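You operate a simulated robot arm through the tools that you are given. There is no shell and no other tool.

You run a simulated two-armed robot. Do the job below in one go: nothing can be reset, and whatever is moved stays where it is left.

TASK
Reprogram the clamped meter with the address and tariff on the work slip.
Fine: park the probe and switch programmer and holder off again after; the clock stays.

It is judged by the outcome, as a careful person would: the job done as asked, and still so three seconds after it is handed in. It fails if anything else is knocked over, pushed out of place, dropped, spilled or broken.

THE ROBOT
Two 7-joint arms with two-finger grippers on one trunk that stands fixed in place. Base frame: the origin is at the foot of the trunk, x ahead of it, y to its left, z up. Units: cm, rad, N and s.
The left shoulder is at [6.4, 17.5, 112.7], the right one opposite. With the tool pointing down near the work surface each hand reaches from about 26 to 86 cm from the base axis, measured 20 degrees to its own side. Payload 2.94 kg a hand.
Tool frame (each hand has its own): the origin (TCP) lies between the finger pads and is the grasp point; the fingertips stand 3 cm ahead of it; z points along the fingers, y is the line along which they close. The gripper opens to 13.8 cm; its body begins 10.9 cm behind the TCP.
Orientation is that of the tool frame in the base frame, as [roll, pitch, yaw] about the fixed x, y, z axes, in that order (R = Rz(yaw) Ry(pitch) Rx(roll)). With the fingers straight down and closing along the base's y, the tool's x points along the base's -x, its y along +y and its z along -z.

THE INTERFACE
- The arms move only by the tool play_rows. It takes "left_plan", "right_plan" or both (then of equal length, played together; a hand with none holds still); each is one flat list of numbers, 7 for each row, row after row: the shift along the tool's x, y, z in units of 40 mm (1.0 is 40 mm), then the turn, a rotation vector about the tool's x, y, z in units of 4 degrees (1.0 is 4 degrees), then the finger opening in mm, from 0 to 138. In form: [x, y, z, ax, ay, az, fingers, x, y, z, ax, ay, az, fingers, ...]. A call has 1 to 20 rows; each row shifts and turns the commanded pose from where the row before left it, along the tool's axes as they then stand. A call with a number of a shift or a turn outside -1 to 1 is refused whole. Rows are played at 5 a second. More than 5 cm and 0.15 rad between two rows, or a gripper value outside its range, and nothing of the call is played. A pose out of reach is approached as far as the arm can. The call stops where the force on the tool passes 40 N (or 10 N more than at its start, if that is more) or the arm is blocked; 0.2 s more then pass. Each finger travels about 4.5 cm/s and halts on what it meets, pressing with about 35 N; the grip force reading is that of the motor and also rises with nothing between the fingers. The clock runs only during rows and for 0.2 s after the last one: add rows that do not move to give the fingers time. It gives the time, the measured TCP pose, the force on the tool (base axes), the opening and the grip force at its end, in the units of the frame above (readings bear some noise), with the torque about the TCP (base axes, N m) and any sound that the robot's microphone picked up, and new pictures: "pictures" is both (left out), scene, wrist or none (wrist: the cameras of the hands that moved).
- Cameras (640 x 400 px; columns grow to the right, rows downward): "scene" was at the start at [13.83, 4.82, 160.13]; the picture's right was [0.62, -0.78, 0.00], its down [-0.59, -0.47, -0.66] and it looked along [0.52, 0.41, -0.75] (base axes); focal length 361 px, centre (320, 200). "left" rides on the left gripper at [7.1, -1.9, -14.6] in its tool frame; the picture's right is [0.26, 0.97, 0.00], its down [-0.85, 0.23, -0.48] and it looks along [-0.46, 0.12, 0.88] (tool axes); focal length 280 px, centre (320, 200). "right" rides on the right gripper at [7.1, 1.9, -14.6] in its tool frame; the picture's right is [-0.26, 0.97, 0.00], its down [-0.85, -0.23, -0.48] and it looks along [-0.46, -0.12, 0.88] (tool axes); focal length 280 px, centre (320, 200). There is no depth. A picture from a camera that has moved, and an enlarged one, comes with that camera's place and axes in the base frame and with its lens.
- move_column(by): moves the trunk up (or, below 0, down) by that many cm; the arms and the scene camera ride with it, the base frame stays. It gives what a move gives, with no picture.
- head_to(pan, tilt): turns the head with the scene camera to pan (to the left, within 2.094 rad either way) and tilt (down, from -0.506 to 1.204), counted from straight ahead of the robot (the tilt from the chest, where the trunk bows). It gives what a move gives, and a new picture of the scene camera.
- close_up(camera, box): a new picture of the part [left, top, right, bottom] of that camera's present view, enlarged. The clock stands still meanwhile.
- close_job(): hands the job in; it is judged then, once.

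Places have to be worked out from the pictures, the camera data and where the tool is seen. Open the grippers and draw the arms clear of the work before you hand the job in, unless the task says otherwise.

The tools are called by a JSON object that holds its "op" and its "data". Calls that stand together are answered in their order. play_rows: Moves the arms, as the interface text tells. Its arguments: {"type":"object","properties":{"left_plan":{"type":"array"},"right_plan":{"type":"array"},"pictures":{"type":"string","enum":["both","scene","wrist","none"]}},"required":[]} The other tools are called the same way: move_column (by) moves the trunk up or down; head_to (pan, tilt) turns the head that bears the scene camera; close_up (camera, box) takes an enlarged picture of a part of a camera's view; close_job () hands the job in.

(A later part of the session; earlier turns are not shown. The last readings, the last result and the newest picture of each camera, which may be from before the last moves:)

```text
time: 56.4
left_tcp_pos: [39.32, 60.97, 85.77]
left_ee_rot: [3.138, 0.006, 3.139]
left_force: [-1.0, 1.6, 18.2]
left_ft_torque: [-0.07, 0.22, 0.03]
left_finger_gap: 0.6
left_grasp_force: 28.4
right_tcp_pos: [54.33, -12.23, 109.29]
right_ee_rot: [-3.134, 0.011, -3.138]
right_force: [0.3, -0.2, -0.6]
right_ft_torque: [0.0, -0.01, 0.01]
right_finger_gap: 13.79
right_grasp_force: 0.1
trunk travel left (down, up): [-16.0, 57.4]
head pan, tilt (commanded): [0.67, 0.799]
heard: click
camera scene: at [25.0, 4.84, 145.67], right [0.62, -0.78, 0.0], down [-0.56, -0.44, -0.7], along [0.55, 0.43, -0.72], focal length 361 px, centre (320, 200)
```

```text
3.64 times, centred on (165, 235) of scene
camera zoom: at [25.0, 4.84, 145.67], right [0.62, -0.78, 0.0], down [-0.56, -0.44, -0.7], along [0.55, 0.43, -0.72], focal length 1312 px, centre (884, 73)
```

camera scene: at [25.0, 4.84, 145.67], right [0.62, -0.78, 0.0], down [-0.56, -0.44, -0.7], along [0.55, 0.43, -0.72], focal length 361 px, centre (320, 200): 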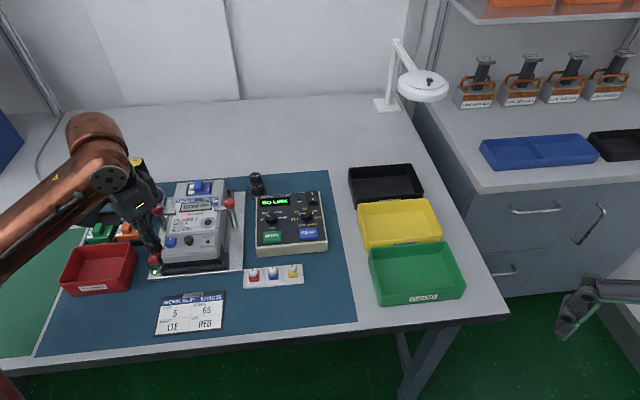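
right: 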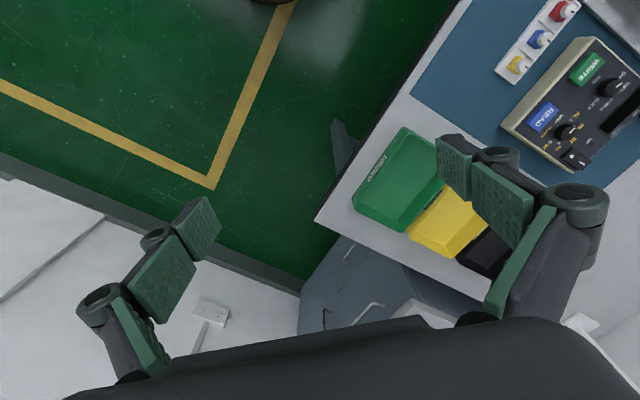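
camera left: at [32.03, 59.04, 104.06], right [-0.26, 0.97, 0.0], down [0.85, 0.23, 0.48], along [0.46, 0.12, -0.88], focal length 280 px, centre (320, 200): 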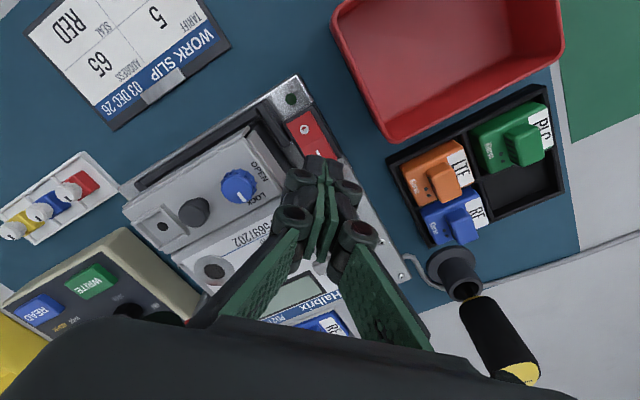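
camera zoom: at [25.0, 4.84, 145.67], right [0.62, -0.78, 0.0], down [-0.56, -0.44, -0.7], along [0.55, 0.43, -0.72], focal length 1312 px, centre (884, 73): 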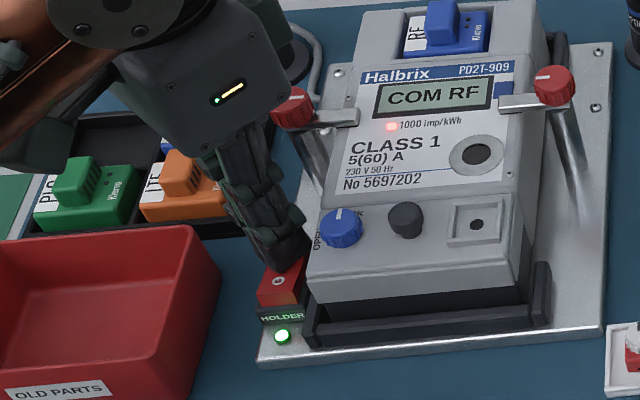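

Click: the holder is on (green lamp, meter display "COM RF"). Next I'll lift and turn the hand to bench alignment over the meter's optical port, opening the fingers to see it between them.

{"op": "play_rows", "data": {"left_plan": [0, 0, -0.4, 0, 0, 0, 0, 0, 0, -0.85, 0, 0, 0, 0, 0, 0, -0.85, 0, 0, 0, 0, 0, 0, -0.85, 0, 0, 0, 0, 0, 0, -0.85, 0, 0, 0, 0, -0.64, -0.395, 0, 0, 0, 0, 30, -0.64, -0.395, 0, 0, 0, 0, 60, -0.64, -0.395, 0, 0, 0, 0, 80, -0.64, -0.395, 0, 0, 0, 0, 80, 0, 0, 0, 0, 0, -1, 80, 0, 0, 0, 0, 0, -1, 80, 0, 0, 0, 0, 0, -1, 80, 0, 0, 0, 0, 0, -1, 80, 0, 0, 0, 0, 0, -1, 80, 0, 0, 0, 0, 0, -1, 80, 0, 0, 0, 0, 0, -1, 80, 0, 0, 0, 0, 0, -1, 80, 0, 0, 0, 0, 0, -1, 80, 0, 0, 0, 0, 0, -1, 80, 0, 0, 0, 0, 0, -1, 80], "pictures": "both"}}

```text
time: 60.6
left_tcp_pos: [49.55, 54.63, 100.86]
left_ee_rot: [3.14, 0.002, -2.372]
left_force: [-0.2, -0.6, 1.0]
left_ft_torque: [0.02, 0.03, 0.0]
left_finger_gap: 8.01
left_grasp_force: 0.0
right_tcp_pos: [54.44, -12.15, 109.07]
right_ee_rot: [-3.134, 0.006, -3.137]
right_force: [0.0, -0.4, 0.1]
right_ft_torque: [0.0, 0.01, -0.02]
right_finger_gap: 13.78
right_grasp_force: 0.2
trunk travel left (down, up): [-16.0, 57.4]
head pan, tilt (commanded): [0.67, 0.799]
camera scene: at [25.14, 4.98, 145.61], right [0.62, -0.78, 0.0], down [-0.56, -0.45, -0.7], along [0.55, 0.43, -0.72], focal length 361 px, centre (320, 200)
camera left: at [45.61, 48.33, 115.44], right [-0.86, 0.51, 0.0], down [0.45, 0.75, 0.48], along [0.24, 0.41, -0.88], focal length 280 px, centre (320, 200)
```

scene: 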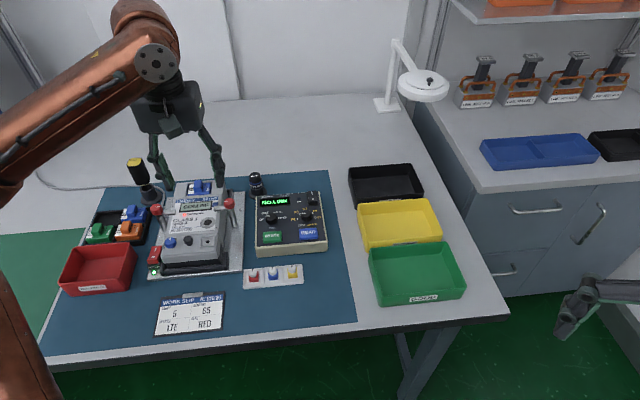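
left: 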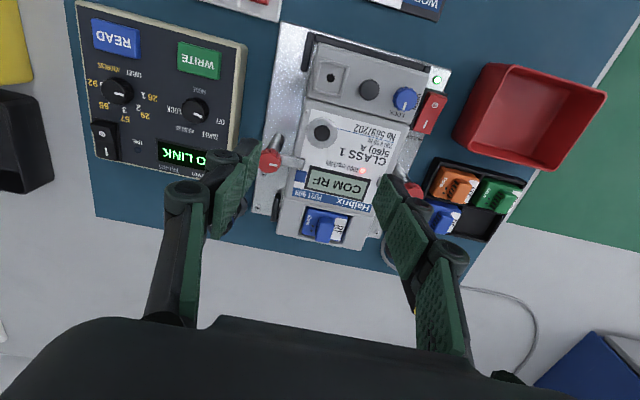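

I'll enlarge the wrist view on the port, and the scene views of the port and probe.

{"op": "close_up", "data": {"camera": "left", "box": [260, 80, 390, 180]}}

{"op": "close_up", "data": {"camera": "scene", "box": [180, 200, 250, 260]}}

{"op": "close_up", "data": {"camera": "scene", "box": [235, 165, 285, 205]}}

```text
4.00 times, centred on (325, 130) of left
camera zoom: at [45.61, 48.33, 115.44], right [-0.86, 0.51, 0.0], down [0.45, 0.75, 0.48], along [0.24, 0.41, -0.88], focal length 1122 px, centre (300, 480)
```

zoom: 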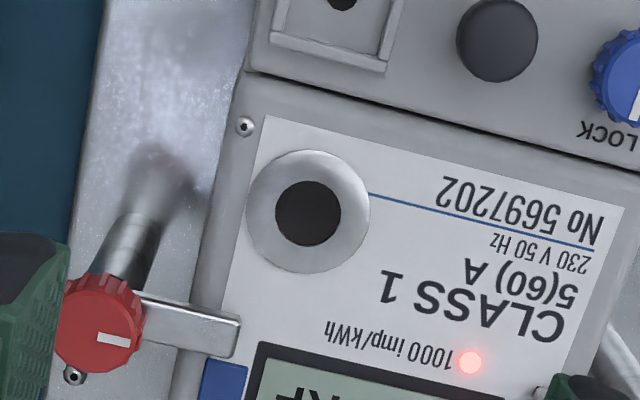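

```text
6.67 times, centred on (215, 230) of scene
camera zoom: at [25.14, 4.98, 145.61], right [0.62, -0.78, 0.0], down [-0.56, -0.45, -0.7], along [0.55, 0.43, -0.72], focal length 2406 px, centre (1020, 0)
```

zoom: 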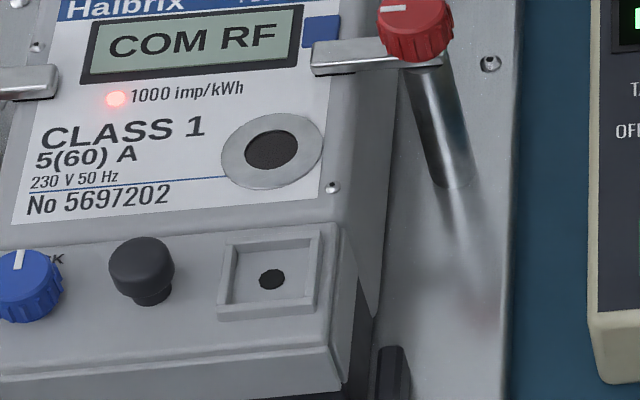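

```text
10.00 times, centred on (260, 185) of scene
camera zoom: at [25.14, 4.98, 145.61], right [0.62, -0.78, 0.0], down [-0.56, -0.45, -0.7], along [0.55, 0.43, -0.72], focal length 3608 px, centre (920, 350)
```

zoom: 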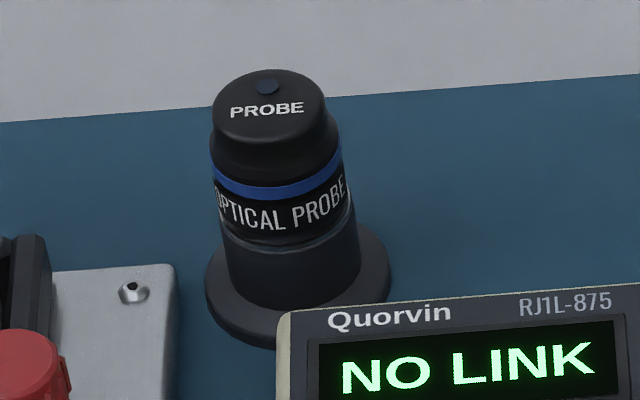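

Port comes out at [49.4, 55.0, 87.1] and the probe axis at [67.0, 58.5] with its top at z≈86.4. I'll move over the probe with fingers open 8 cm and check the alignment.

{"op": "play_rows", "data": {"left_plan": [-0.635, -0.39, 0, 0, 0, 0, 80, -0.635, -0.39, 0, 0, 0, 0, 80, -0.635, -0.39, 0, 0, 0, 0, 80, -0.635, -0.39, 0, 0, 0, 0, 80, -0.635, -0.39, 0.3, 0, 0, 0, 80, -0.635, -0.39, 0.3, 0, 0, 0, 80, 0, 0, 0.4, 0, 0, 0, 80, 0, 0, 0, 0, 0, 0, 80], "pictures": "both"}}

{"op": "close_up", "data": {"camera": "left", "box": [240, 90, 400, 190]}}

{"op": "close_up", "data": {"camera": "scene", "box": [220, 120, 300, 200]}}

```text
time: 62.4
left_tcp_pos: [66.92, 58.41, 97.03]
left_ee_rot: [-3.139, 0.003, -2.377]
left_force: [-0.3, -1.8, 1.0]
left_ft_torque: [0.02, 0.01, 0.01]
left_finger_gap: 8.03
left_grasp_force: 0.1
right_tcp_pos: [54.28, -12.13, 109.34]
right_ee_rot: [-3.134, 0.01, -3.138]
right_force: [-0.1, 0.1, 0.4]
right_ft_torque: [0.03, -0.02, -0.01]
right_finger_gap: 13.81
right_grasp_force: 0.0
trunk travel left (down, up): [-16.0, 57.4]
head pan, tilt (commanded): [0.67, 0.799]
camera scene: at [24.99, 4.9, 145.66], right [0.62, -0.78, 0.0], down [-0.56, -0.45, -0.7], along [0.55, 0.43, -0.72], focal length 361 px, centre (320, 200)
camera left: at [62.98, 52.1, 111.61], right [-0.86, 0.51, 0.0], down [0.45, 0.75, 0.48], along [0.25, 0.41, -0.88], focal length 280 px, centre (320, 200)
```

scene: 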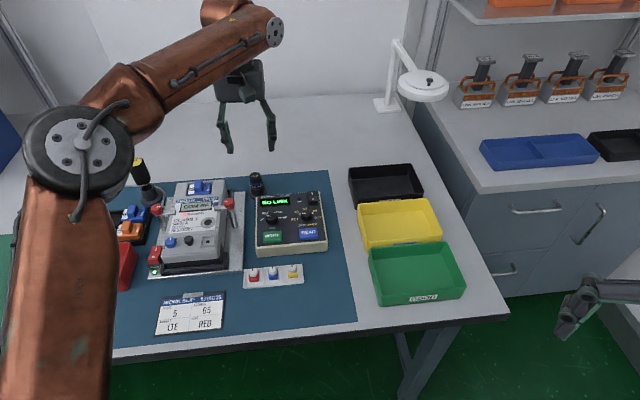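
left: 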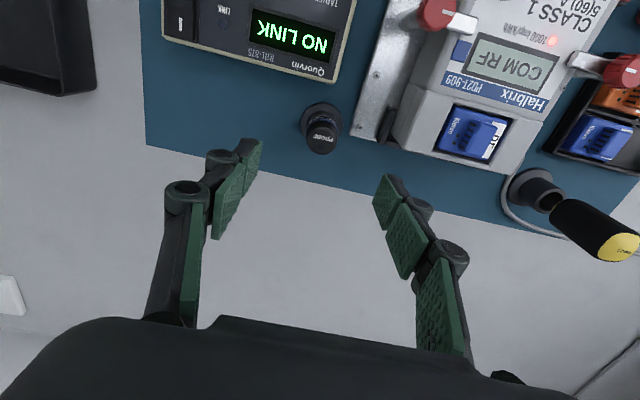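

```text
4.00 times, centred on (320, 140) of left
camera zoom: at [62.98, 52.1, 111.61], right [-0.86, 0.51, 0.0], down [0.45, 0.75, 0.48], along [0.25, 0.41, -0.88], focal length 1122 px, centre (320, 440)
```

zoom: 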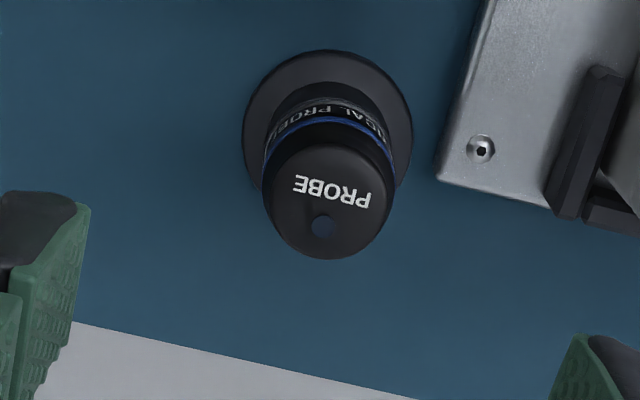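

```text
5.00 times, centred on (260, 160) of scene
camera zoom: at [24.99, 4.9, 145.66], right [0.62, -0.78, 0.0], down [-0.56, -0.45, -0.7], along [0.55, 0.43, -0.72], focal length 1804 px, centre (620, 400)
```

zoom: 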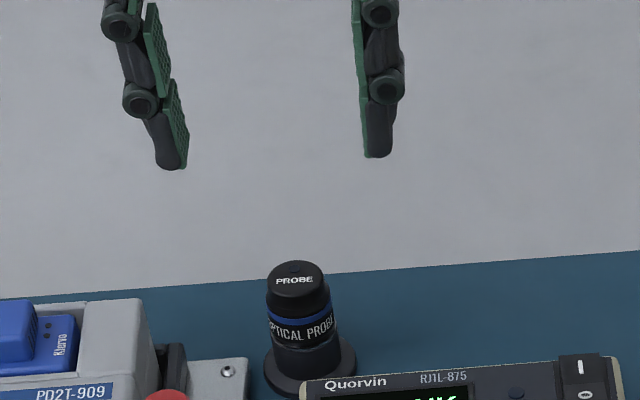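

Wrist view puts the probe axis at about [66.75, 58.6]. I'll narrow the fingers to 52 mm (a black bracket stands close on the left), shift by 2–3 mm and descend to just above the probe top.

{"op": "play_rows", "data": {"left_plan": [0, 0.064, 0, 0, 0, 0, 52, 0, 0, 0.1, 0, 0, 0, 52, 0, 0, 0.3, 0, 0, 0, 52, 0, 0, 0.4, 0, 0, 0, 52, 0, 0, 0.4, 0, 0, 0, 52, 0, 0, 0.4, 0, 0, 0, 52, 0, 0, 0, 0, 0, 0, 52], "pictures": "both"}}

{"op": "close_up", "data": {"camera": "left", "box": [240, 90, 400, 190]}}

{"op": "close_up", "data": {"camera": "scene", "box": [220, 130, 300, 210]}}

```text
time: 64.0
left_tcp_pos: [66.87, 58.63, 90.35]
left_ee_rot: [-3.141, 0.001, -2.376]
left_force: [-0.5, 0.0, 0.1]
left_ft_torque: [-0.02, 0.01, 0.02]
left_finger_gap: 5.22
left_grasp_force: 0.1
right_tcp_pos: [54.4, -12.2, 109.18]
right_ee_rot: [-3.135, 0.007, -3.136]
right_force: [-0.1, 0.0, -0.1]
right_ft_torque: [0.03, -0.01, 0.0]
right_finger_gap: 13.81
right_grasp_force: 0.2
trunk travel left (down, up): [-16.0, 57.4]
head pan, tilt (commanded): [0.67, 0.799]
camera scene: at [25.13, 4.96, 145.62], right [0.62, -0.78, 0.0], down [-0.56, -0.45, -0.7], along [0.55, 0.43, -0.72], focal length 361 px, centre (320, 200)
camera left: at [62.87, 52.34, 105.0], right [-0.86, 0.51, 0.0], down [0.45, 0.75, 0.48], along [0.25, 0.41, -0.88], focal length 280 px, centre (320, 200)
```

scene: 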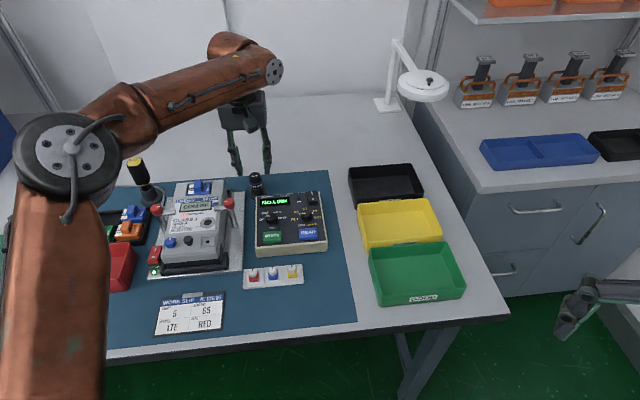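
left: 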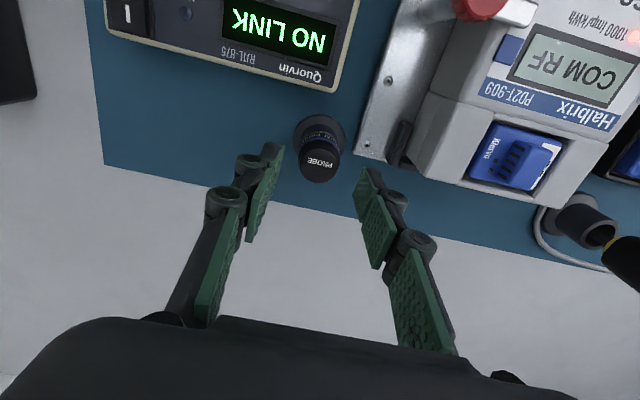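

```text
4.00 times, centred on (320, 140) of left
camera zoom: at [62.87, 52.34, 105.0], right [-0.86, 0.51, 0.0], down [0.45, 0.75, 0.48], along [0.25, 0.41, -0.88], focal length 1122 px, centre (320, 440)
```

zoom: 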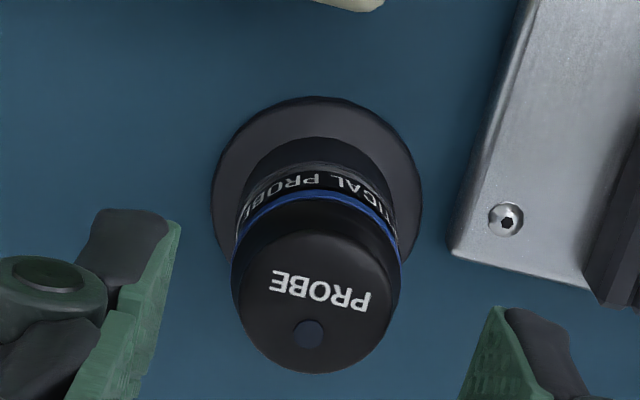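

```text
5.00 times, centred on (260, 170) of scene
camera zoom: at [25.13, 4.96, 145.62], right [0.62, -0.78, 0.0], down [-0.56, -0.45, -0.7], along [0.55, 0.43, -0.72], focal length 1804 px, centre (620, 350)
```

zoom: 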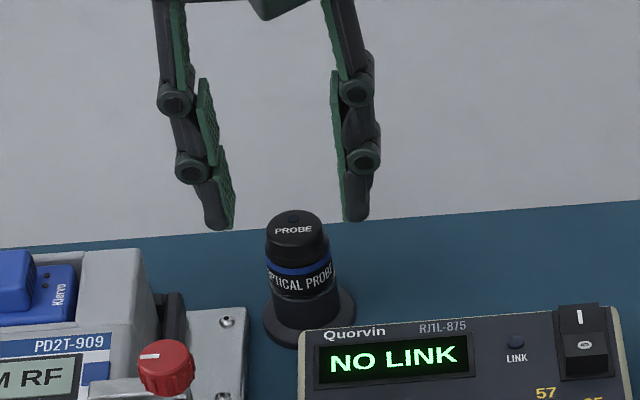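

The fingers straddle the probe with even clearance. I'll go down around the label section (tip z≈83.2) and close.

{"op": "play_rows", "data": {"left_plan": [0.05, 0.01, 0.26, 0, 0, 0, 52, 0, 0, 0.26, 0, 0, 0, 52, 0, 0, 0.26, 0, 0, 0, 52, 0, 0, 0.24, 0, 0, 0, 52, 0, 0, 0, 0, 0, 0, 52], "pictures": "scene"}}

{"op": "close_up", "data": {"camera": "scene", "box": [225, 150, 295, 210]}}

{"op": "close_up", "data": {"camera": "left", "box": [220, 90, 420, 215]}}

```text
time: 65.2
left_tcp_pos: [66.61, 58.63, 86.42]
left_ee_rot: [3.141, 0.001, -2.373]
left_force: [0.1, 0.2, 0.1]
left_ft_torque: [-0.01, 0.04, 0.0]
left_finger_gap: 5.19
left_grasp_force: 0.1
right_tcp_pos: [54.43, -12.06, 109.19]
right_ee_rot: [-3.135, 0.008, -3.136]
right_force: [-0.1, -0.2, -0.1]
right_ft_torque: [-0.02, -0.04, -0.01]
right_finger_gap: 13.83
right_grasp_force: 0.1
trunk travel left (down, up): [-16.0, 57.4]
head pan, tilt (commanded): [0.67, 0.799]
camera scene: at [25.14, 4.97, 145.61], right [0.62, -0.78, 0.0], down [-0.56, -0.45, -0.7], along [0.55, 0.43, -0.72], focal length 361 px, centre (320, 200)
```

scene: 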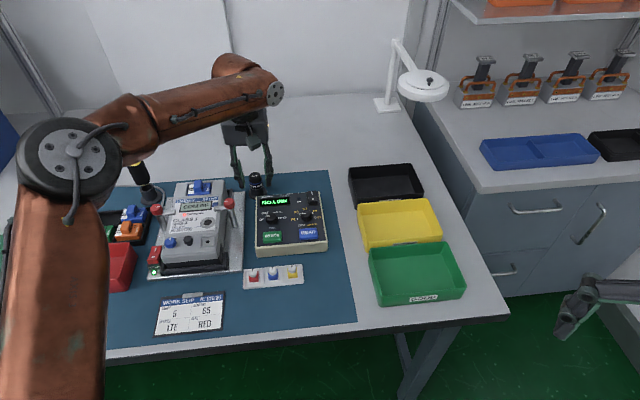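

```text
6.67 times, centred on (260, 180) of scene
camera zoom: at [25.14, 4.97, 145.61], right [0.62, -0.78, 0.0], down [-0.56, -0.45, -0.7], along [0.55, 0.43, -0.72], focal length 2406 px, centre (720, 333)
```

zoom: 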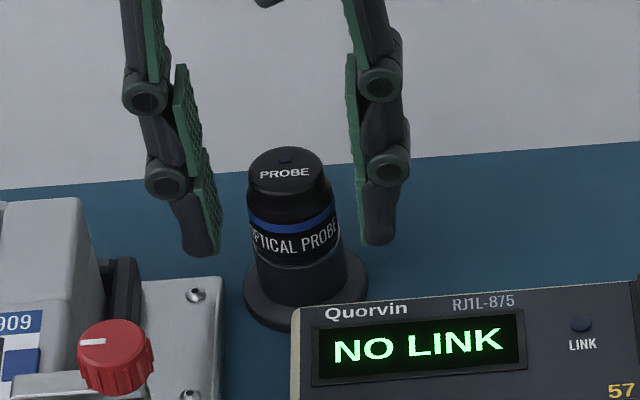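

```text
3.20 times, centred on (320, 152) of left
camera zoom: at [62.72, 52.26, 101.0], right [-0.86, 0.51, 0.0], down [0.45, 0.75, 0.48], along [0.25, 0.41, -0.88], focal length 897 px, centre (320, 352)
```

zoom: 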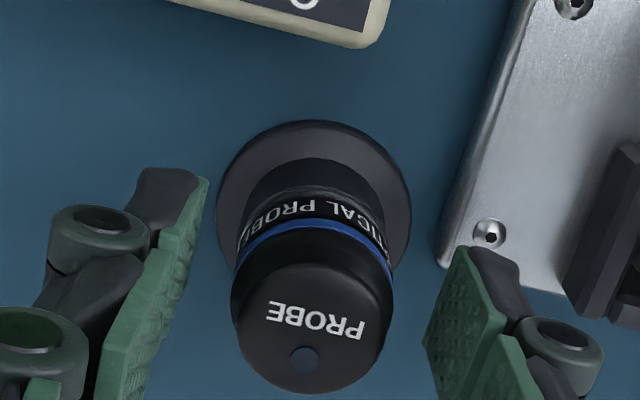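

Fingers are at label height; the probe sits about 2 mm nearer the right finger, so I'll shift that much and close on it.

{"op": "play_rows", "data": {"left_plan": [0, -0.05, 0, 0, 0, 0, 52, 0, 0, 0, 0, 0, 0, 44, 0, 0, 0, 0, 0, 0, 38, 0, 0, 0, 0, 0, 0, 25, 0, 0, 0, 0, 0, 0, 20, 0, 0, 0, 0, 0, 0, 20], "pictures": "scene"}}

{"op": "close_up", "data": {"camera": "scene", "box": [225, 150, 295, 210]}}

{"op": "close_up", "data": {"camera": "left", "box": [220, 90, 420, 215]}}

```text
time: 66.6
left_tcp_pos: [66.67, 58.47, 86.43]
left_ee_rot: [-3.141, 0.001, -2.376]
left_force: [-0.5, 0.5, 0.1]
left_ft_torque: [0.02, 0.0, 0.0]
left_finger_gap: 3.08
left_grasp_force: 22.2
right_tcp_pos: [54.42, -12.21, 109.12]
right_ee_rot: [-3.135, 0.01, -3.137]
right_force: [0.1, -0.6, -0.1]
right_ft_torque: [0.03, -0.03, -0.01]
right_finger_gap: 13.8
right_grasp_force: 0.1
trunk travel left (down, up): [-16.0, 57.4]
head pan, tilt (commanded): [0.67, 0.799]
camera scene: at [25.16, 4.98, 145.61], right [0.62, -0.78, 0.0], down [-0.56, -0.45, -0.7], along [0.55, 0.43, -0.72], focal length 361 px, centre (320, 200)
```

scene: 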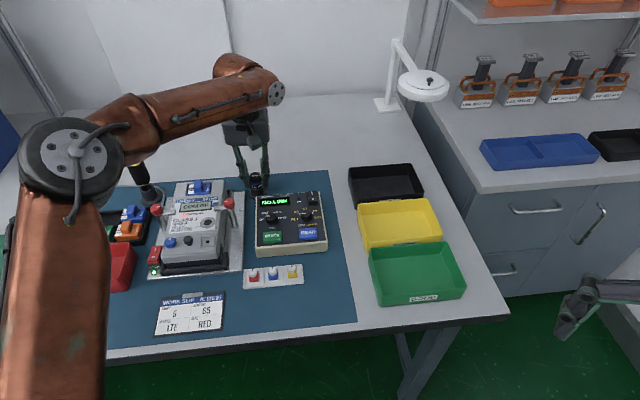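

```text
6.67 times, centred on (260, 180) of scene
camera zoom: at [25.16, 4.98, 145.61], right [0.62, -0.78, 0.0], down [-0.56, -0.45, -0.7], along [0.55, 0.43, -0.72], focal length 2406 px, centre (720, 333)
```

zoom: 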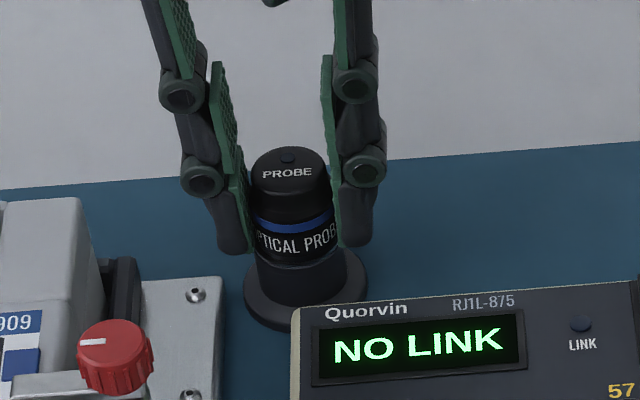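

```text
3.20 times, centred on (320, 152) of left
camera zoom: at [62.88, 52.13, 101.0], right [-0.86, 0.51, 0.0], down [0.45, 0.75, 0.48], along [0.25, 0.41, -0.88], focal length 897 px, centre (320, 352)
```

zoom: 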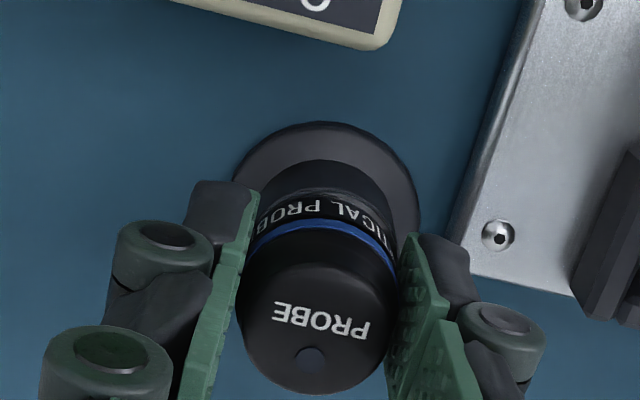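

Gripped (gap 3.1 cm, force 22). I note the park pose: TCP [66.67, 58.47, 86.43], yaw −2.376. Lifting straight up now.

{"op": "play_rows", "data": {"left_plan": [0, 0, 0, 0, 0, 0, 20, 0, 0, -0.1, 0, 0, 0, 20, 0, 0, -0.2, 0, 0, 0, 20, 0, 0, -0.3, 0, 0, 0, 20, 0, 0, -0.5, 0, 0, 0, 20, 0, 0, -0.5, 0, 0, 0, 20, 0, 0, -0.5, 0, 0, 0, 20, 0, 0, -0.5, 0, 0, 0, 20, 0, 0, -0.5, 0, 0, 0, 20], "pictures": "both"}}

{"op": "close_up", "data": {"camera": "scene", "box": [210, 100, 300, 210]}}

```text
time: 68.6
left_tcp_pos: [66.93, 58.44, 98.74]
left_ee_rot: [-3.141, 0.002, -2.374]
left_force: [0.4, 0.9, -0.1]
left_ft_torque: [0.02, 0.0, -0.01]
left_finger_gap: 3.11
left_grasp_force: 22.4
right_tcp_pos: [54.4, -12.15, 109.23]
right_ee_rot: [-3.135, 0.009, -3.136]
right_force: [0.5, -0.6, -0.1]
right_ft_torque: [0.05, 0.01, -0.01]
right_finger_gap: 13.82
right_grasp_force: 0.0
trunk travel left (down, up): [-16.0, 57.4]
head pan, tilt (commanded): [0.67, 0.799]
camera scene: at [25.15, 4.94, 145.61], right [0.62, -0.78, 0.0], down [-0.56, -0.45, -0.7], along [0.55, 0.43, -0.72], focal length 361 px, centre (320, 200)
camera left: at [62.97, 52.13, 113.42], right [-0.86, 0.51, 0.0], down [0.45, 0.75, 0.48], along [0.25, 0.41, -0.88], focal length 280 px, centre (320, 200)
```

scene: 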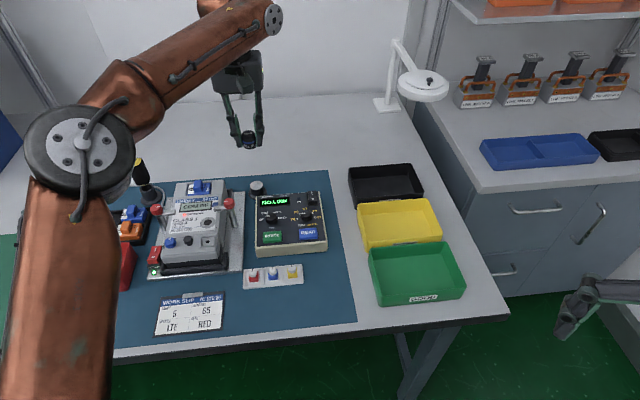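
left: 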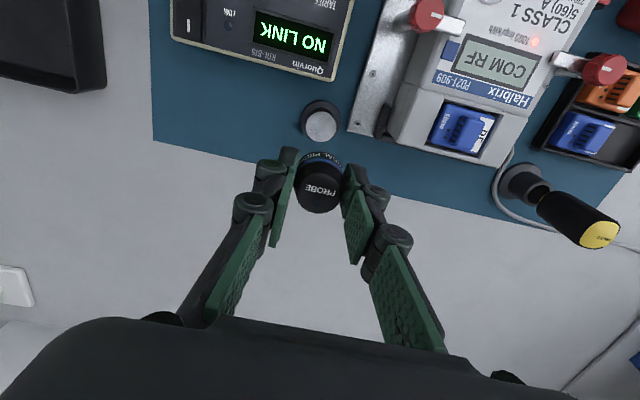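

```text
3.64 times, centred on (255, 155) of scene
camera zoom: at [25.15, 4.94, 145.61], right [0.62, -0.78, 0.0], down [-0.56, -0.45, -0.7], along [0.55, 0.43, -0.72], focal length 1312 px, centre (556, 364)
```

zoom: 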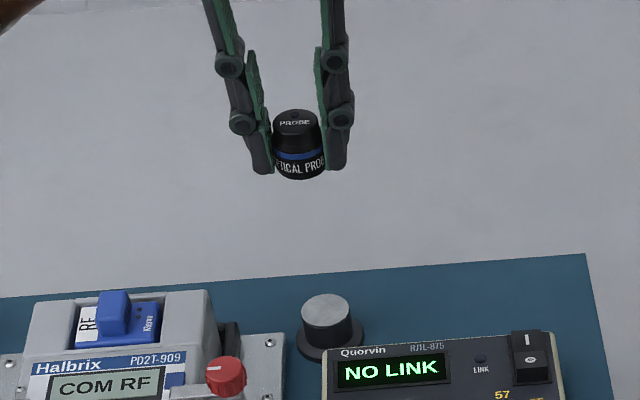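

The probe is just the 3.5 cm top part that sits on a metal-topped pedestal, with its bottom about 0.5 cm below my fingertips. I'll carry it over the meter's port at [49.4, 55.0] and come down to about 1.5 cm above it.

{"op": "play_rows", "data": {"left_plan": [0.3, 0.2, 0, 0, 0, 0, 20, 0.5, 0.32, 0, 0, 0, 0, 20, 0.55, 0.35, 0, 0, 0, 0, 20, 0.55, 0.35, 0, 0, 0, 0, 20, 0.55, 0.35, 0, 0, 0, 0, 20, 0.55, 0.35, 0, 0, 0, 0, 20, 0.5, 0.32, 0, 0, 0, 0, 20, 0.26, 0.17, 0, 0, 0, 0, 20, 0, 0, 0.4, 0, 0, 0, 20, 0, 0, 0.4, 0, 0, 0, 20, 0, 0, 0.4, 0, 0, 0, 20, 0, 0, 0.3, 0, 0, 0, 20, 0, 0, 0, 0, 0, 0, 20], "pictures": "both"}}

{"op": "close_up", "data": {"camera": "left", "box": [220, 60, 420, 185]}}

{"op": "close_up", "data": {"camera": "scene", "box": [160, 165, 260, 265]}}

```text
time: 71.4
left_tcp_pos: [49.19, 54.96, 92.78]
left_ee_rot: [3.141, 0.002, -2.376]
left_force: [0.6, -0.4, -1.1]
left_ft_torque: [-0.03, 0.0, -0.05]
left_finger_gap: 3.07
left_grasp_force: 22.4
right_tcp_pos: [54.36, -12.07, 109.19]
right_ee_rot: [-3.136, 0.008, -3.136]
right_force: [-0.3, 0.0, 0.8]
right_ft_torque: [0.02, 0.01, -0.03]
right_finger_gap: 13.78
right_grasp_force: 0.0
trunk travel left (down, up): [-16.0, 57.4]
head pan, tilt (commanded): [0.67, 0.799]
camera scene: at [25.13, 4.97, 145.61], right [0.62, -0.78, 0.0], down [-0.56, -0.45, -0.7], along [0.55, 0.43, -0.72], focal length 361 px, centre (320, 200)
camera left: at [45.31, 48.67, 107.35], right [-0.86, 0.51, 0.0], down [0.45, 0.75, 0.48], along [0.25, 0.41, -0.88], focal length 280 px, centre (320, 200)
```

scene: 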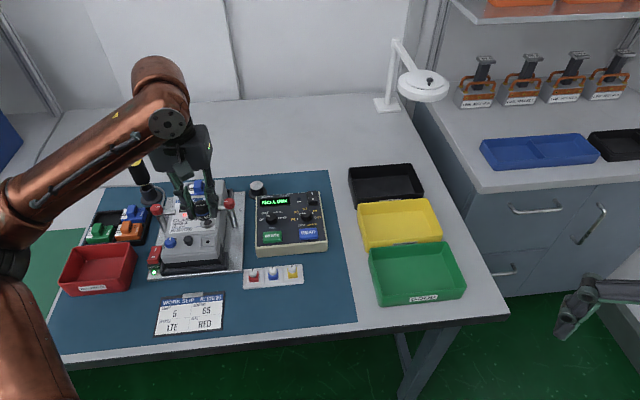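
left: 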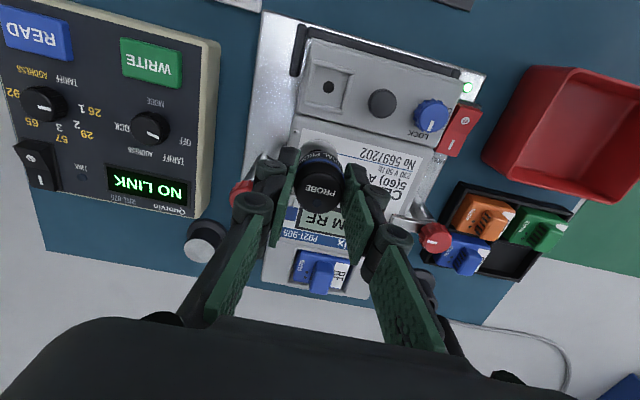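

```text
3.20 times, centred on (320, 122) of left
camera zoom: at [45.31, 48.67, 107.35], right [-0.86, 0.51, 0.0], down [0.45, 0.75, 0.48], along [0.25, 0.41, -0.88], focal length 897 px, centre (320, 448)
```

zoom: 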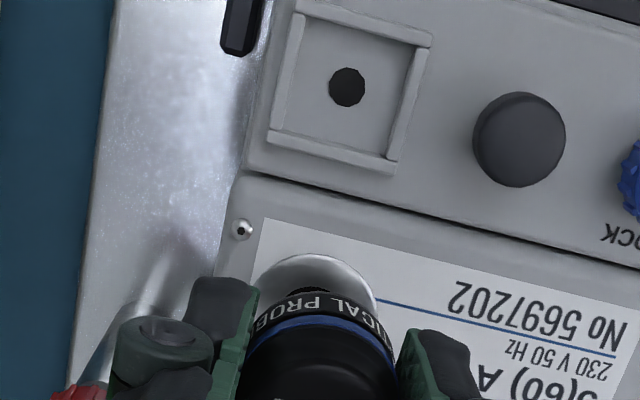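

```text
4.00 times, centred on (210, 215) of scene
camera zoom: at [25.13, 4.97, 145.61], right [0.62, -0.78, 0.0], down [-0.56, -0.45, -0.7], along [0.55, 0.43, -0.72], focal length 1443 px, centre (760, 140)
```

zoom: 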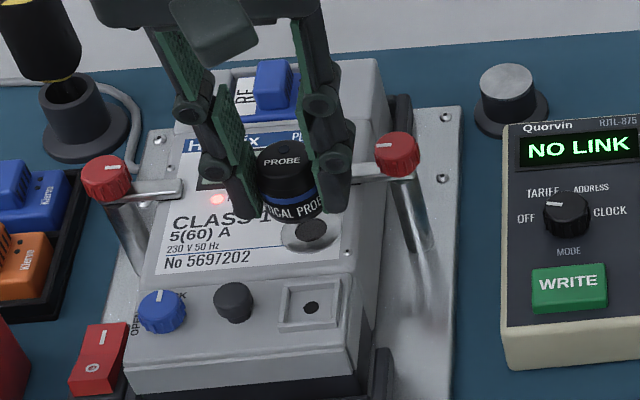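

Wrist and (bias-corrected) scene views agree that the probe axis is within about 1 mm of the port. Lowering gently toward the ring.

{"op": "play_rows", "data": {"left_plan": [0, -0.02, 0.1, 0, 0, 0, 20, 0, 0, 0.1, 0, 0, 0, 20, 0, 0, 0.1, 0, 0, 0, 20, 0, 0, 0.1, 0, 0, 0, 20, 0, 0, 0.03, 0, 0, 0, 20, 0, 0, 0.03, 0, 0, 0, 20, 0, 0, 0, 0, 0, 0, 20], "pictures": "scene"}}

{"op": "close_up", "data": {"camera": "scene", "box": [170, 185, 240, 245]}}

```text
time: 73.0
left_tcp_pos: [49.29, 54.9, 90.96]
left_ee_rot: [-3.142, 0.003, -2.376]
left_force: [-0.2, -0.6, -1.3]
left_ft_torque: [-0.03, 0.01, -0.03]
left_finger_gap: 3.07
left_grasp_force: 21.8
right_tcp_pos: [54.33, -12.24, 109.11]
right_ee_rot: [-3.134, 0.009, -3.135]
right_force: [-0.3, -0.5, 0.1]
right_ft_torque: [0.02, -0.02, 0.0]
right_finger_gap: 13.8
right_grasp_force: 0.1
trunk travel left (down, up): [-16.0, 57.4]
head pan, tilt (commanded): [0.67, 0.799]
camera scene: at [25.15, 4.99, 145.61], right [0.62, -0.78, 0.0], down [-0.56, -0.45, -0.7], along [0.55, 0.43, -0.72], focal length 361 px, centre (320, 200)
```

scene: 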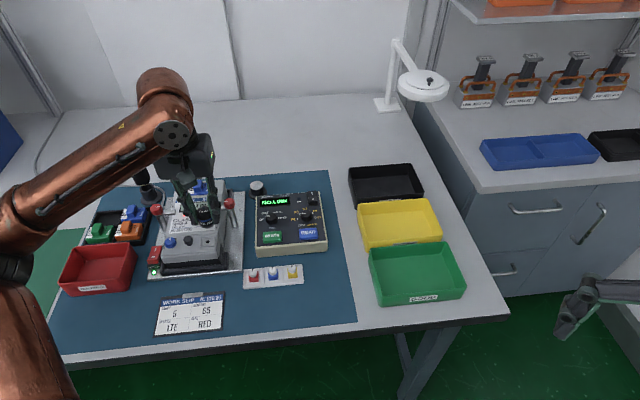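

```text
6.67 times, centred on (205, 215) of scene
camera zoom: at [25.15, 4.99, 145.61], right [0.62, -0.78, 0.0], down [-0.56, -0.45, -0.7], along [0.55, 0.43, -0.72], focal length 2406 px, centre (1087, 100)
```

zoom: 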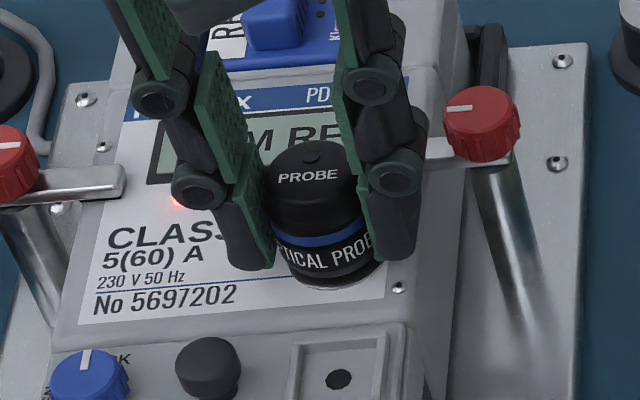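

The probe now covers the ring with a small gap left, no contact yet. Continuing down in about 1 mm steps.

{"op": "play_rows", "data": {"left_plan": [0, 0, 0.03, 0, 0, 0, 20, 0, 0, 0.03, 0, 0, 0, 20, 0, 0, 0.03, 0, 0, 0, 20, 0, 0, 0.03, 0, 0, 0, 20, 0, 0, 0, 0, 0, 0, 20], "pictures": "scene"}}

{"op": "close_up", "data": {"camera": "scene", "box": [170, 185, 240, 245]}}

```text
time: 74.2
left_tcp_pos: [49.28, 54.95, 90.49]
left_ee_rot: [-3.141, 0.002, -2.376]
left_force: [-0.1, 1.6, 6.5]
left_ft_torque: [0.0, -0.01, 0.05]
left_finger_gap: 3.09
left_grasp_force: 22.7
right_tcp_pos: [54.38, -12.22, 109.07]
right_ee_rot: [-3.135, 0.007, -3.137]
right_force: [-0.2, 0.3, 0.4]
right_ft_torque: [0.01, 0.0, 0.02]
right_finger_gap: 13.81
right_grasp_force: 0.2
trunk travel left (down, up): [-16.0, 57.4]
head pan, tilt (commanded): [0.67, 0.799]
camera scene: at [25.09, 4.94, 145.63], right [0.62, -0.78, 0.0], down [-0.56, -0.45, -0.7], along [0.55, 0.43, -0.72], focal length 361 px, centre (320, 200)
```

scene: 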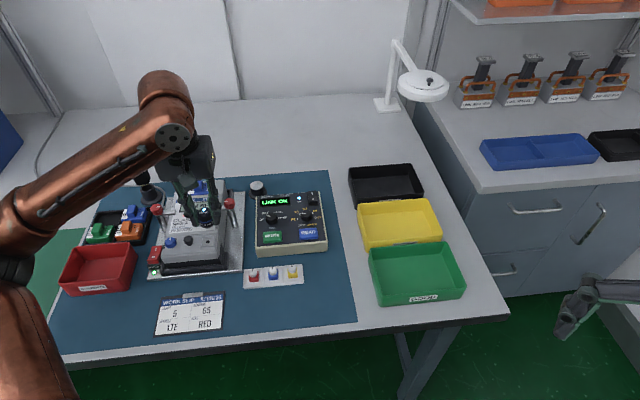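

```text
6.67 times, centred on (205, 215) of scene
camera zoom: at [25.09, 4.94, 145.63], right [0.62, -0.78, 0.0], down [-0.56, -0.45, -0.7], along [0.55, 0.43, -0.72], focal length 2406 px, centre (1087, 100)
```

zoom: 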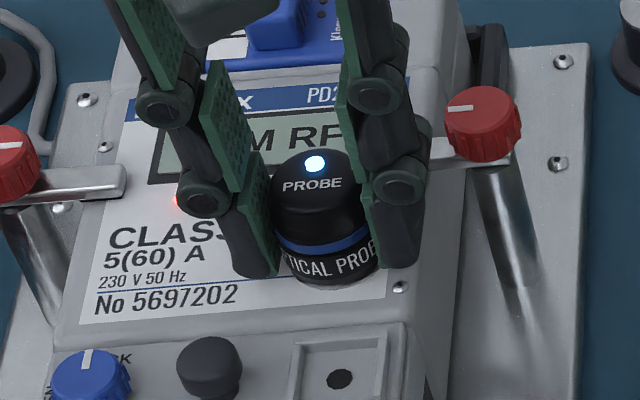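

Link is on: the probe's lamp is lit and the programmer shows "LINK ON". I'll open the fingers and rise straight up.

{"op": "play_rows", "data": {"left_plan": [0, 0, 0, 0, 0, 0, 34, 0, 0, 0, 0, 0, 0, 42, 0, 0, 0, 0, 0, 0, 52, 0, 0, 0, 0, 0, 0, 54, 0, 0, -0.1, 0, 0, 0, 54, 0, 0, -0.4, 0, 0, 0, 54, 0, 0, -0.6, 0, 0, 0, 54, 0, 0, -0.8, 0, 0, 0, 54, 0, 0, -0.8, 0, 0, 0, 54], "pictures": "both"}}

{"op": "close_up", "data": {"camera": "scene", "box": [170, 175, 330, 265]}}

```text
time: 76.2
left_tcp_pos: [49.29, 54.85, 101.35]
left_ee_rot: [-3.14, 0.002, -2.375]
left_force: [0.6, 0.8, 0.8]
left_ft_torque: [0.03, -0.05, -0.02]
left_finger_gap: 5.4
left_grasp_force: 0.1
right_tcp_pos: [54.5, -12.18, 109.12]
right_ee_rot: [-3.134, 0.009, -3.137]
right_force: [-0.4, -0.4, 0.9]
right_ft_torque: [0.0, -0.04, 0.0]
right_finger_gap: 13.81
right_grasp_force: 0.0
trunk travel left (down, up): [-16.0, 57.4]
head pan, tilt (commanded): [0.67, 0.799]
camera scene: at [25.08, 4.88, 145.63], right [0.62, -0.78, 0.0], down [-0.56, -0.45, -0.7], along [0.55, 0.43, -0.72], focal length 361 px, centre (320, 200)
camera left: at [45.37, 48.5, 115.94], right [-0.86, 0.51, 0.0], down [0.45, 0.75, 0.48], along [0.25, 0.41, -0.88], focal length 280 px, centre (320, 200)
```

scene: 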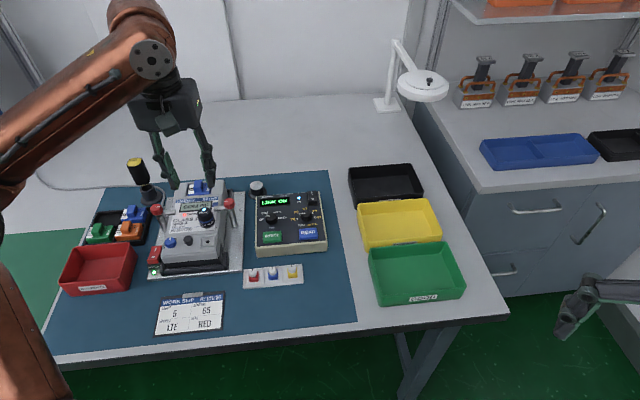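
left: 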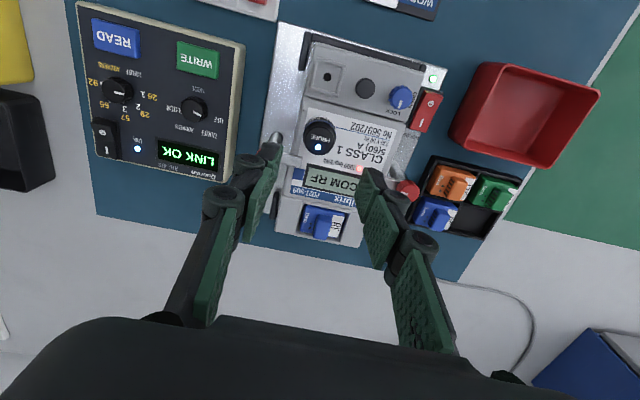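

```text
4.00 times, centred on (250, 220) of scene
camera zoom: at [25.08, 4.88, 145.63], right [0.62, -0.78, 0.0], down [-0.56, -0.45, -0.7], along [0.55, 0.43, -0.72], focal length 1443 px, centre (600, 120)
```

zoom: 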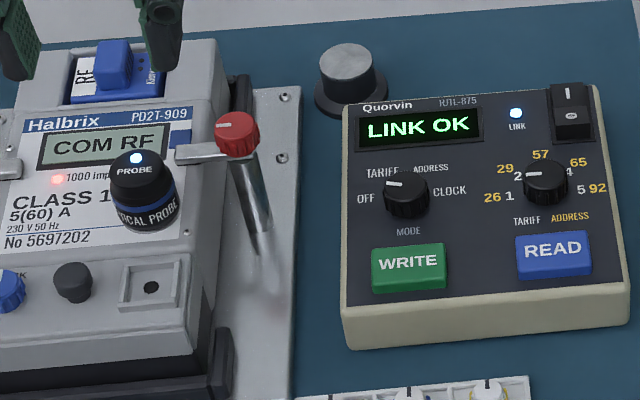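

"LINK OK". Plan: address first (value 1→4 = 65, mode OFF→ADDRESS, WRITE), then tariff (value 4→5, mode ADDRESS→TARIFF, WRITE). I'll move over the mode knob and measure it closely.

{"op": "play_rows", "data": {"left_plan": [-0.108, -0.656, 0, 0, 0, 0, 50, -0.108, -0.656, 0, 0, 0, 0, 45, -0.108, -0.656, 0, 0, 0, 0, 40, -0.108, -0.656, 0, 0, 0, 0, 40, -0.108, -0.656, 0.3, 0, 0, 0, 40, 0, 0, 0.5, 0, 0, 0, 40, 0, 0, 0.5, 0, 0, 0, 40, 0, 0, 0.3, 0, 0, 0, 40, 0, 0, 0, 0, 0, 0, 40], "pictures": "both"}}

{"op": "close_up", "data": {"camera": "left", "box": [220, 60, 420, 185]}}

{"op": "close_up", "data": {"camera": "scene", "box": [240, 150, 340, 250]}}

```text
time: 78.2
left_tcp_pos: [60.0, 47.0, 94.92]
left_ee_rot: [-3.141, 0.001, -2.375]
left_force: [-0.8, 0.4, -0.5]
left_ft_torque: [0.02, -0.01, 0.0]
left_finger_gap: 3.99
left_grasp_force: 0.1
right_tcp_pos: [54.36, -12.17, 109.14]
right_ee_rot: [-3.134, 0.009, -3.137]
right_force: [0.1, -0.2, -0.1]
right_ft_torque: [-0.04, 0.02, 0.01]
right_finger_gap: 13.78
right_grasp_force: 0.1
trunk travel left (down, up): [-16.0, 57.4]
head pan, tilt (commanded): [0.67, 0.799]
camera scene: at [25.14, 4.95, 145.61], right [0.62, -0.78, 0.0], down [-0.56, -0.45, -0.7], along [0.55, 0.43, -0.72], focal length 361 px, centre (320, 200)
camera left: at [56.1, 40.61, 109.44], right [-0.86, 0.51, 0.0], down [0.45, 0.75, 0.48], along [0.25, 0.41, -0.88], focal length 280 px, centre (320, 200)
```

scene: 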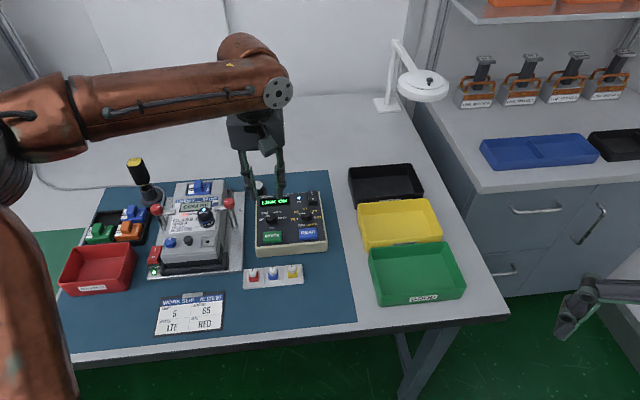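
left: 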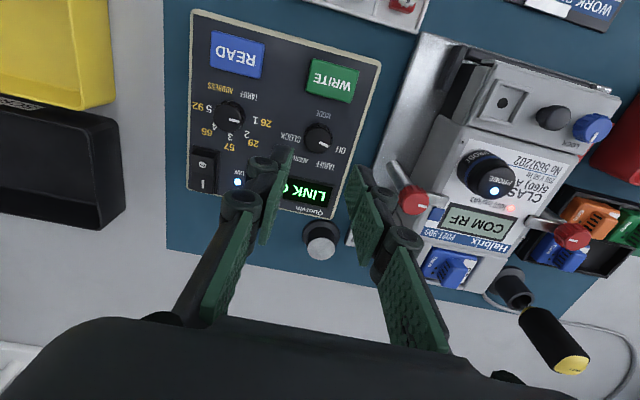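

```text
3.20 times, centred on (320, 122) of left
camera zoom: at [56.1, 40.61, 109.44], right [-0.86, 0.51, 0.0], down [0.45, 0.75, 0.48], along [0.25, 0.41, -0.88], focal length 897 px, centre (320, 448)
```

zoom: 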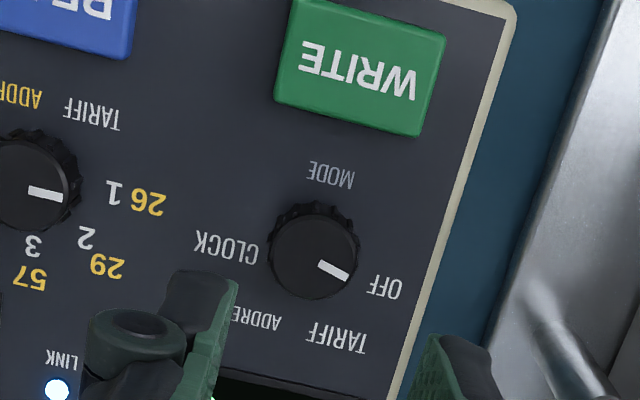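

```text
4.00 times, centred on (290, 200) of scene
camera zoom: at [25.14, 4.95, 145.61], right [0.62, -0.78, 0.0], down [-0.56, -0.45, -0.7], along [0.55, 0.43, -0.72], focal length 1443 px, centre (440, 200)
```

zoom: 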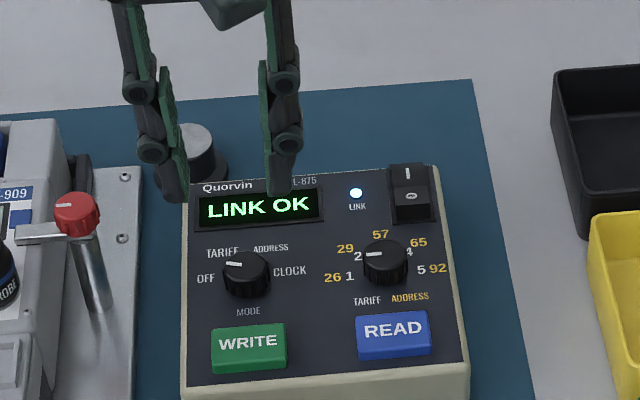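

Mode knob is at about [60.0, 46.8]; my hand is centred within 2 mm. I'll adjust and descend to just above the knob.

{"op": "play_rows", "data": {"left_plan": [0.035, -0.036, 0.3, 0, 0, 0, 40, 0, 0, 0.4, 0, 0, 0, 40, 0, 0, 0.4, 0, 0, 0, 40, 0, 0, 0.4, 0, 0, 0, 40, 0, 0, 0.1, 0, 0, 0, 40, 0, 0, 0, 0, 0, 0, 40], "pictures": "both"}}

{"op": "close_up", "data": {"camera": "left", "box": [220, 80, 420, 205]}}

{"op": "close_up", "data": {"camera": "scene", "box": [240, 170, 320, 250]}}

```text
time: 79.6
left_tcp_pos: [60.01, 46.81, 88.33]
left_ee_rot: [3.141, 0.002, -2.378]
left_force: [0.7, 0.5, 0.5]
left_ft_torque: [-0.01, -0.04, -0.04]
left_finger_gap: 4.0
left_grasp_force: 0.1
right_tcp_pos: [54.55, -12.15, 109.15]
right_ee_rot: [-3.137, 0.008, -3.135]
right_force: [-0.4, -1.1, 0.0]
right_ft_torque: [0.0, 0.01, -0.02]
right_finger_gap: 13.79
right_grasp_force: 0.0
trunk travel left (down, up): [-16.0, 57.4]
head pan, tilt (commanded): [0.67, 0.799]
camera scene: at [25.15, 4.97, 145.61], right [0.62, -0.78, 0.0], down [-0.56, -0.45, -0.7], along [0.55, 0.43, -0.72], focal length 361 px, centre (320, 200)
camera left: at [56.05, 40.43, 103.0], right [-0.86, 0.51, 0.0], down [0.45, 0.75, 0.48], along [0.25, 0.41, -0.88], focal length 280 px, centre (320, 200)
```

scene: 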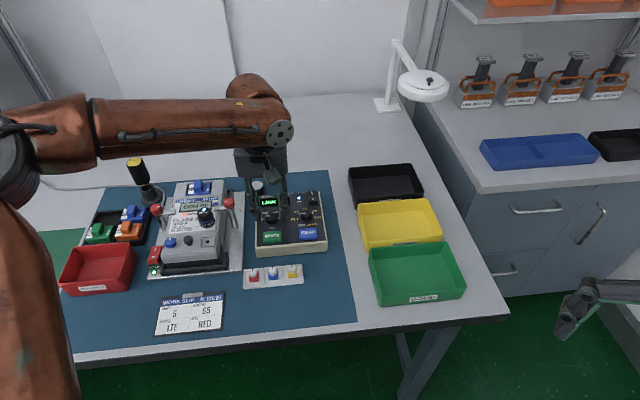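
left: 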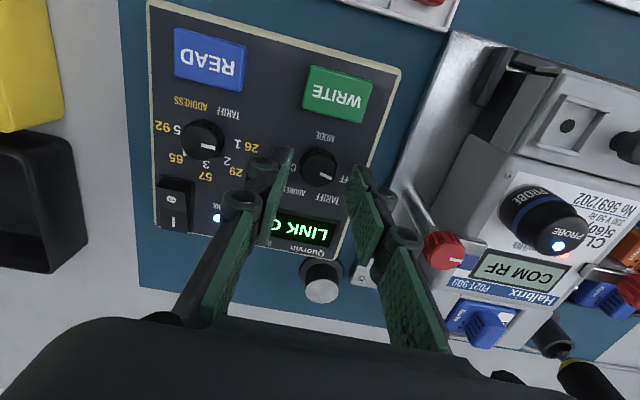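

```text
3.20 times, centred on (320, 142) of left
camera zoom: at [56.05, 40.43, 103.0], right [-0.86, 0.51, 0.0], down [0.45, 0.75, 0.48], along [0.25, 0.41, -0.88], focal length 897 px, centre (320, 384)
```

zoom: 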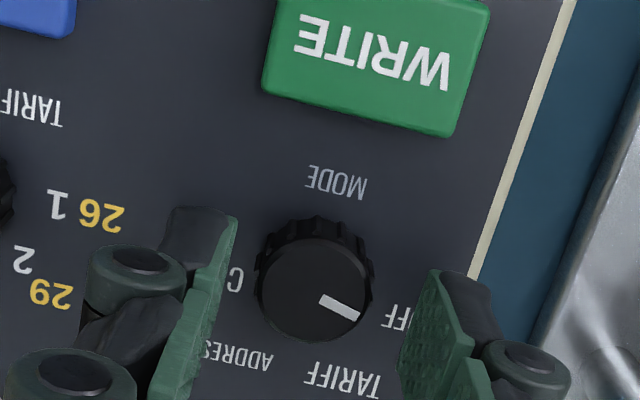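

```text
5.00 times, centred on (280, 210) of scene
camera zoom: at [25.15, 4.97, 145.61], right [0.62, -0.78, 0.0], down [-0.56, -0.45, -0.7], along [0.55, 0.43, -0.72], focal length 1804 px, centre (520, 150)
```

zoom: 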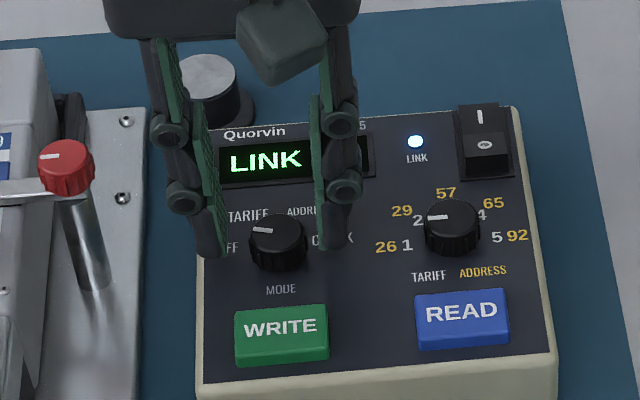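

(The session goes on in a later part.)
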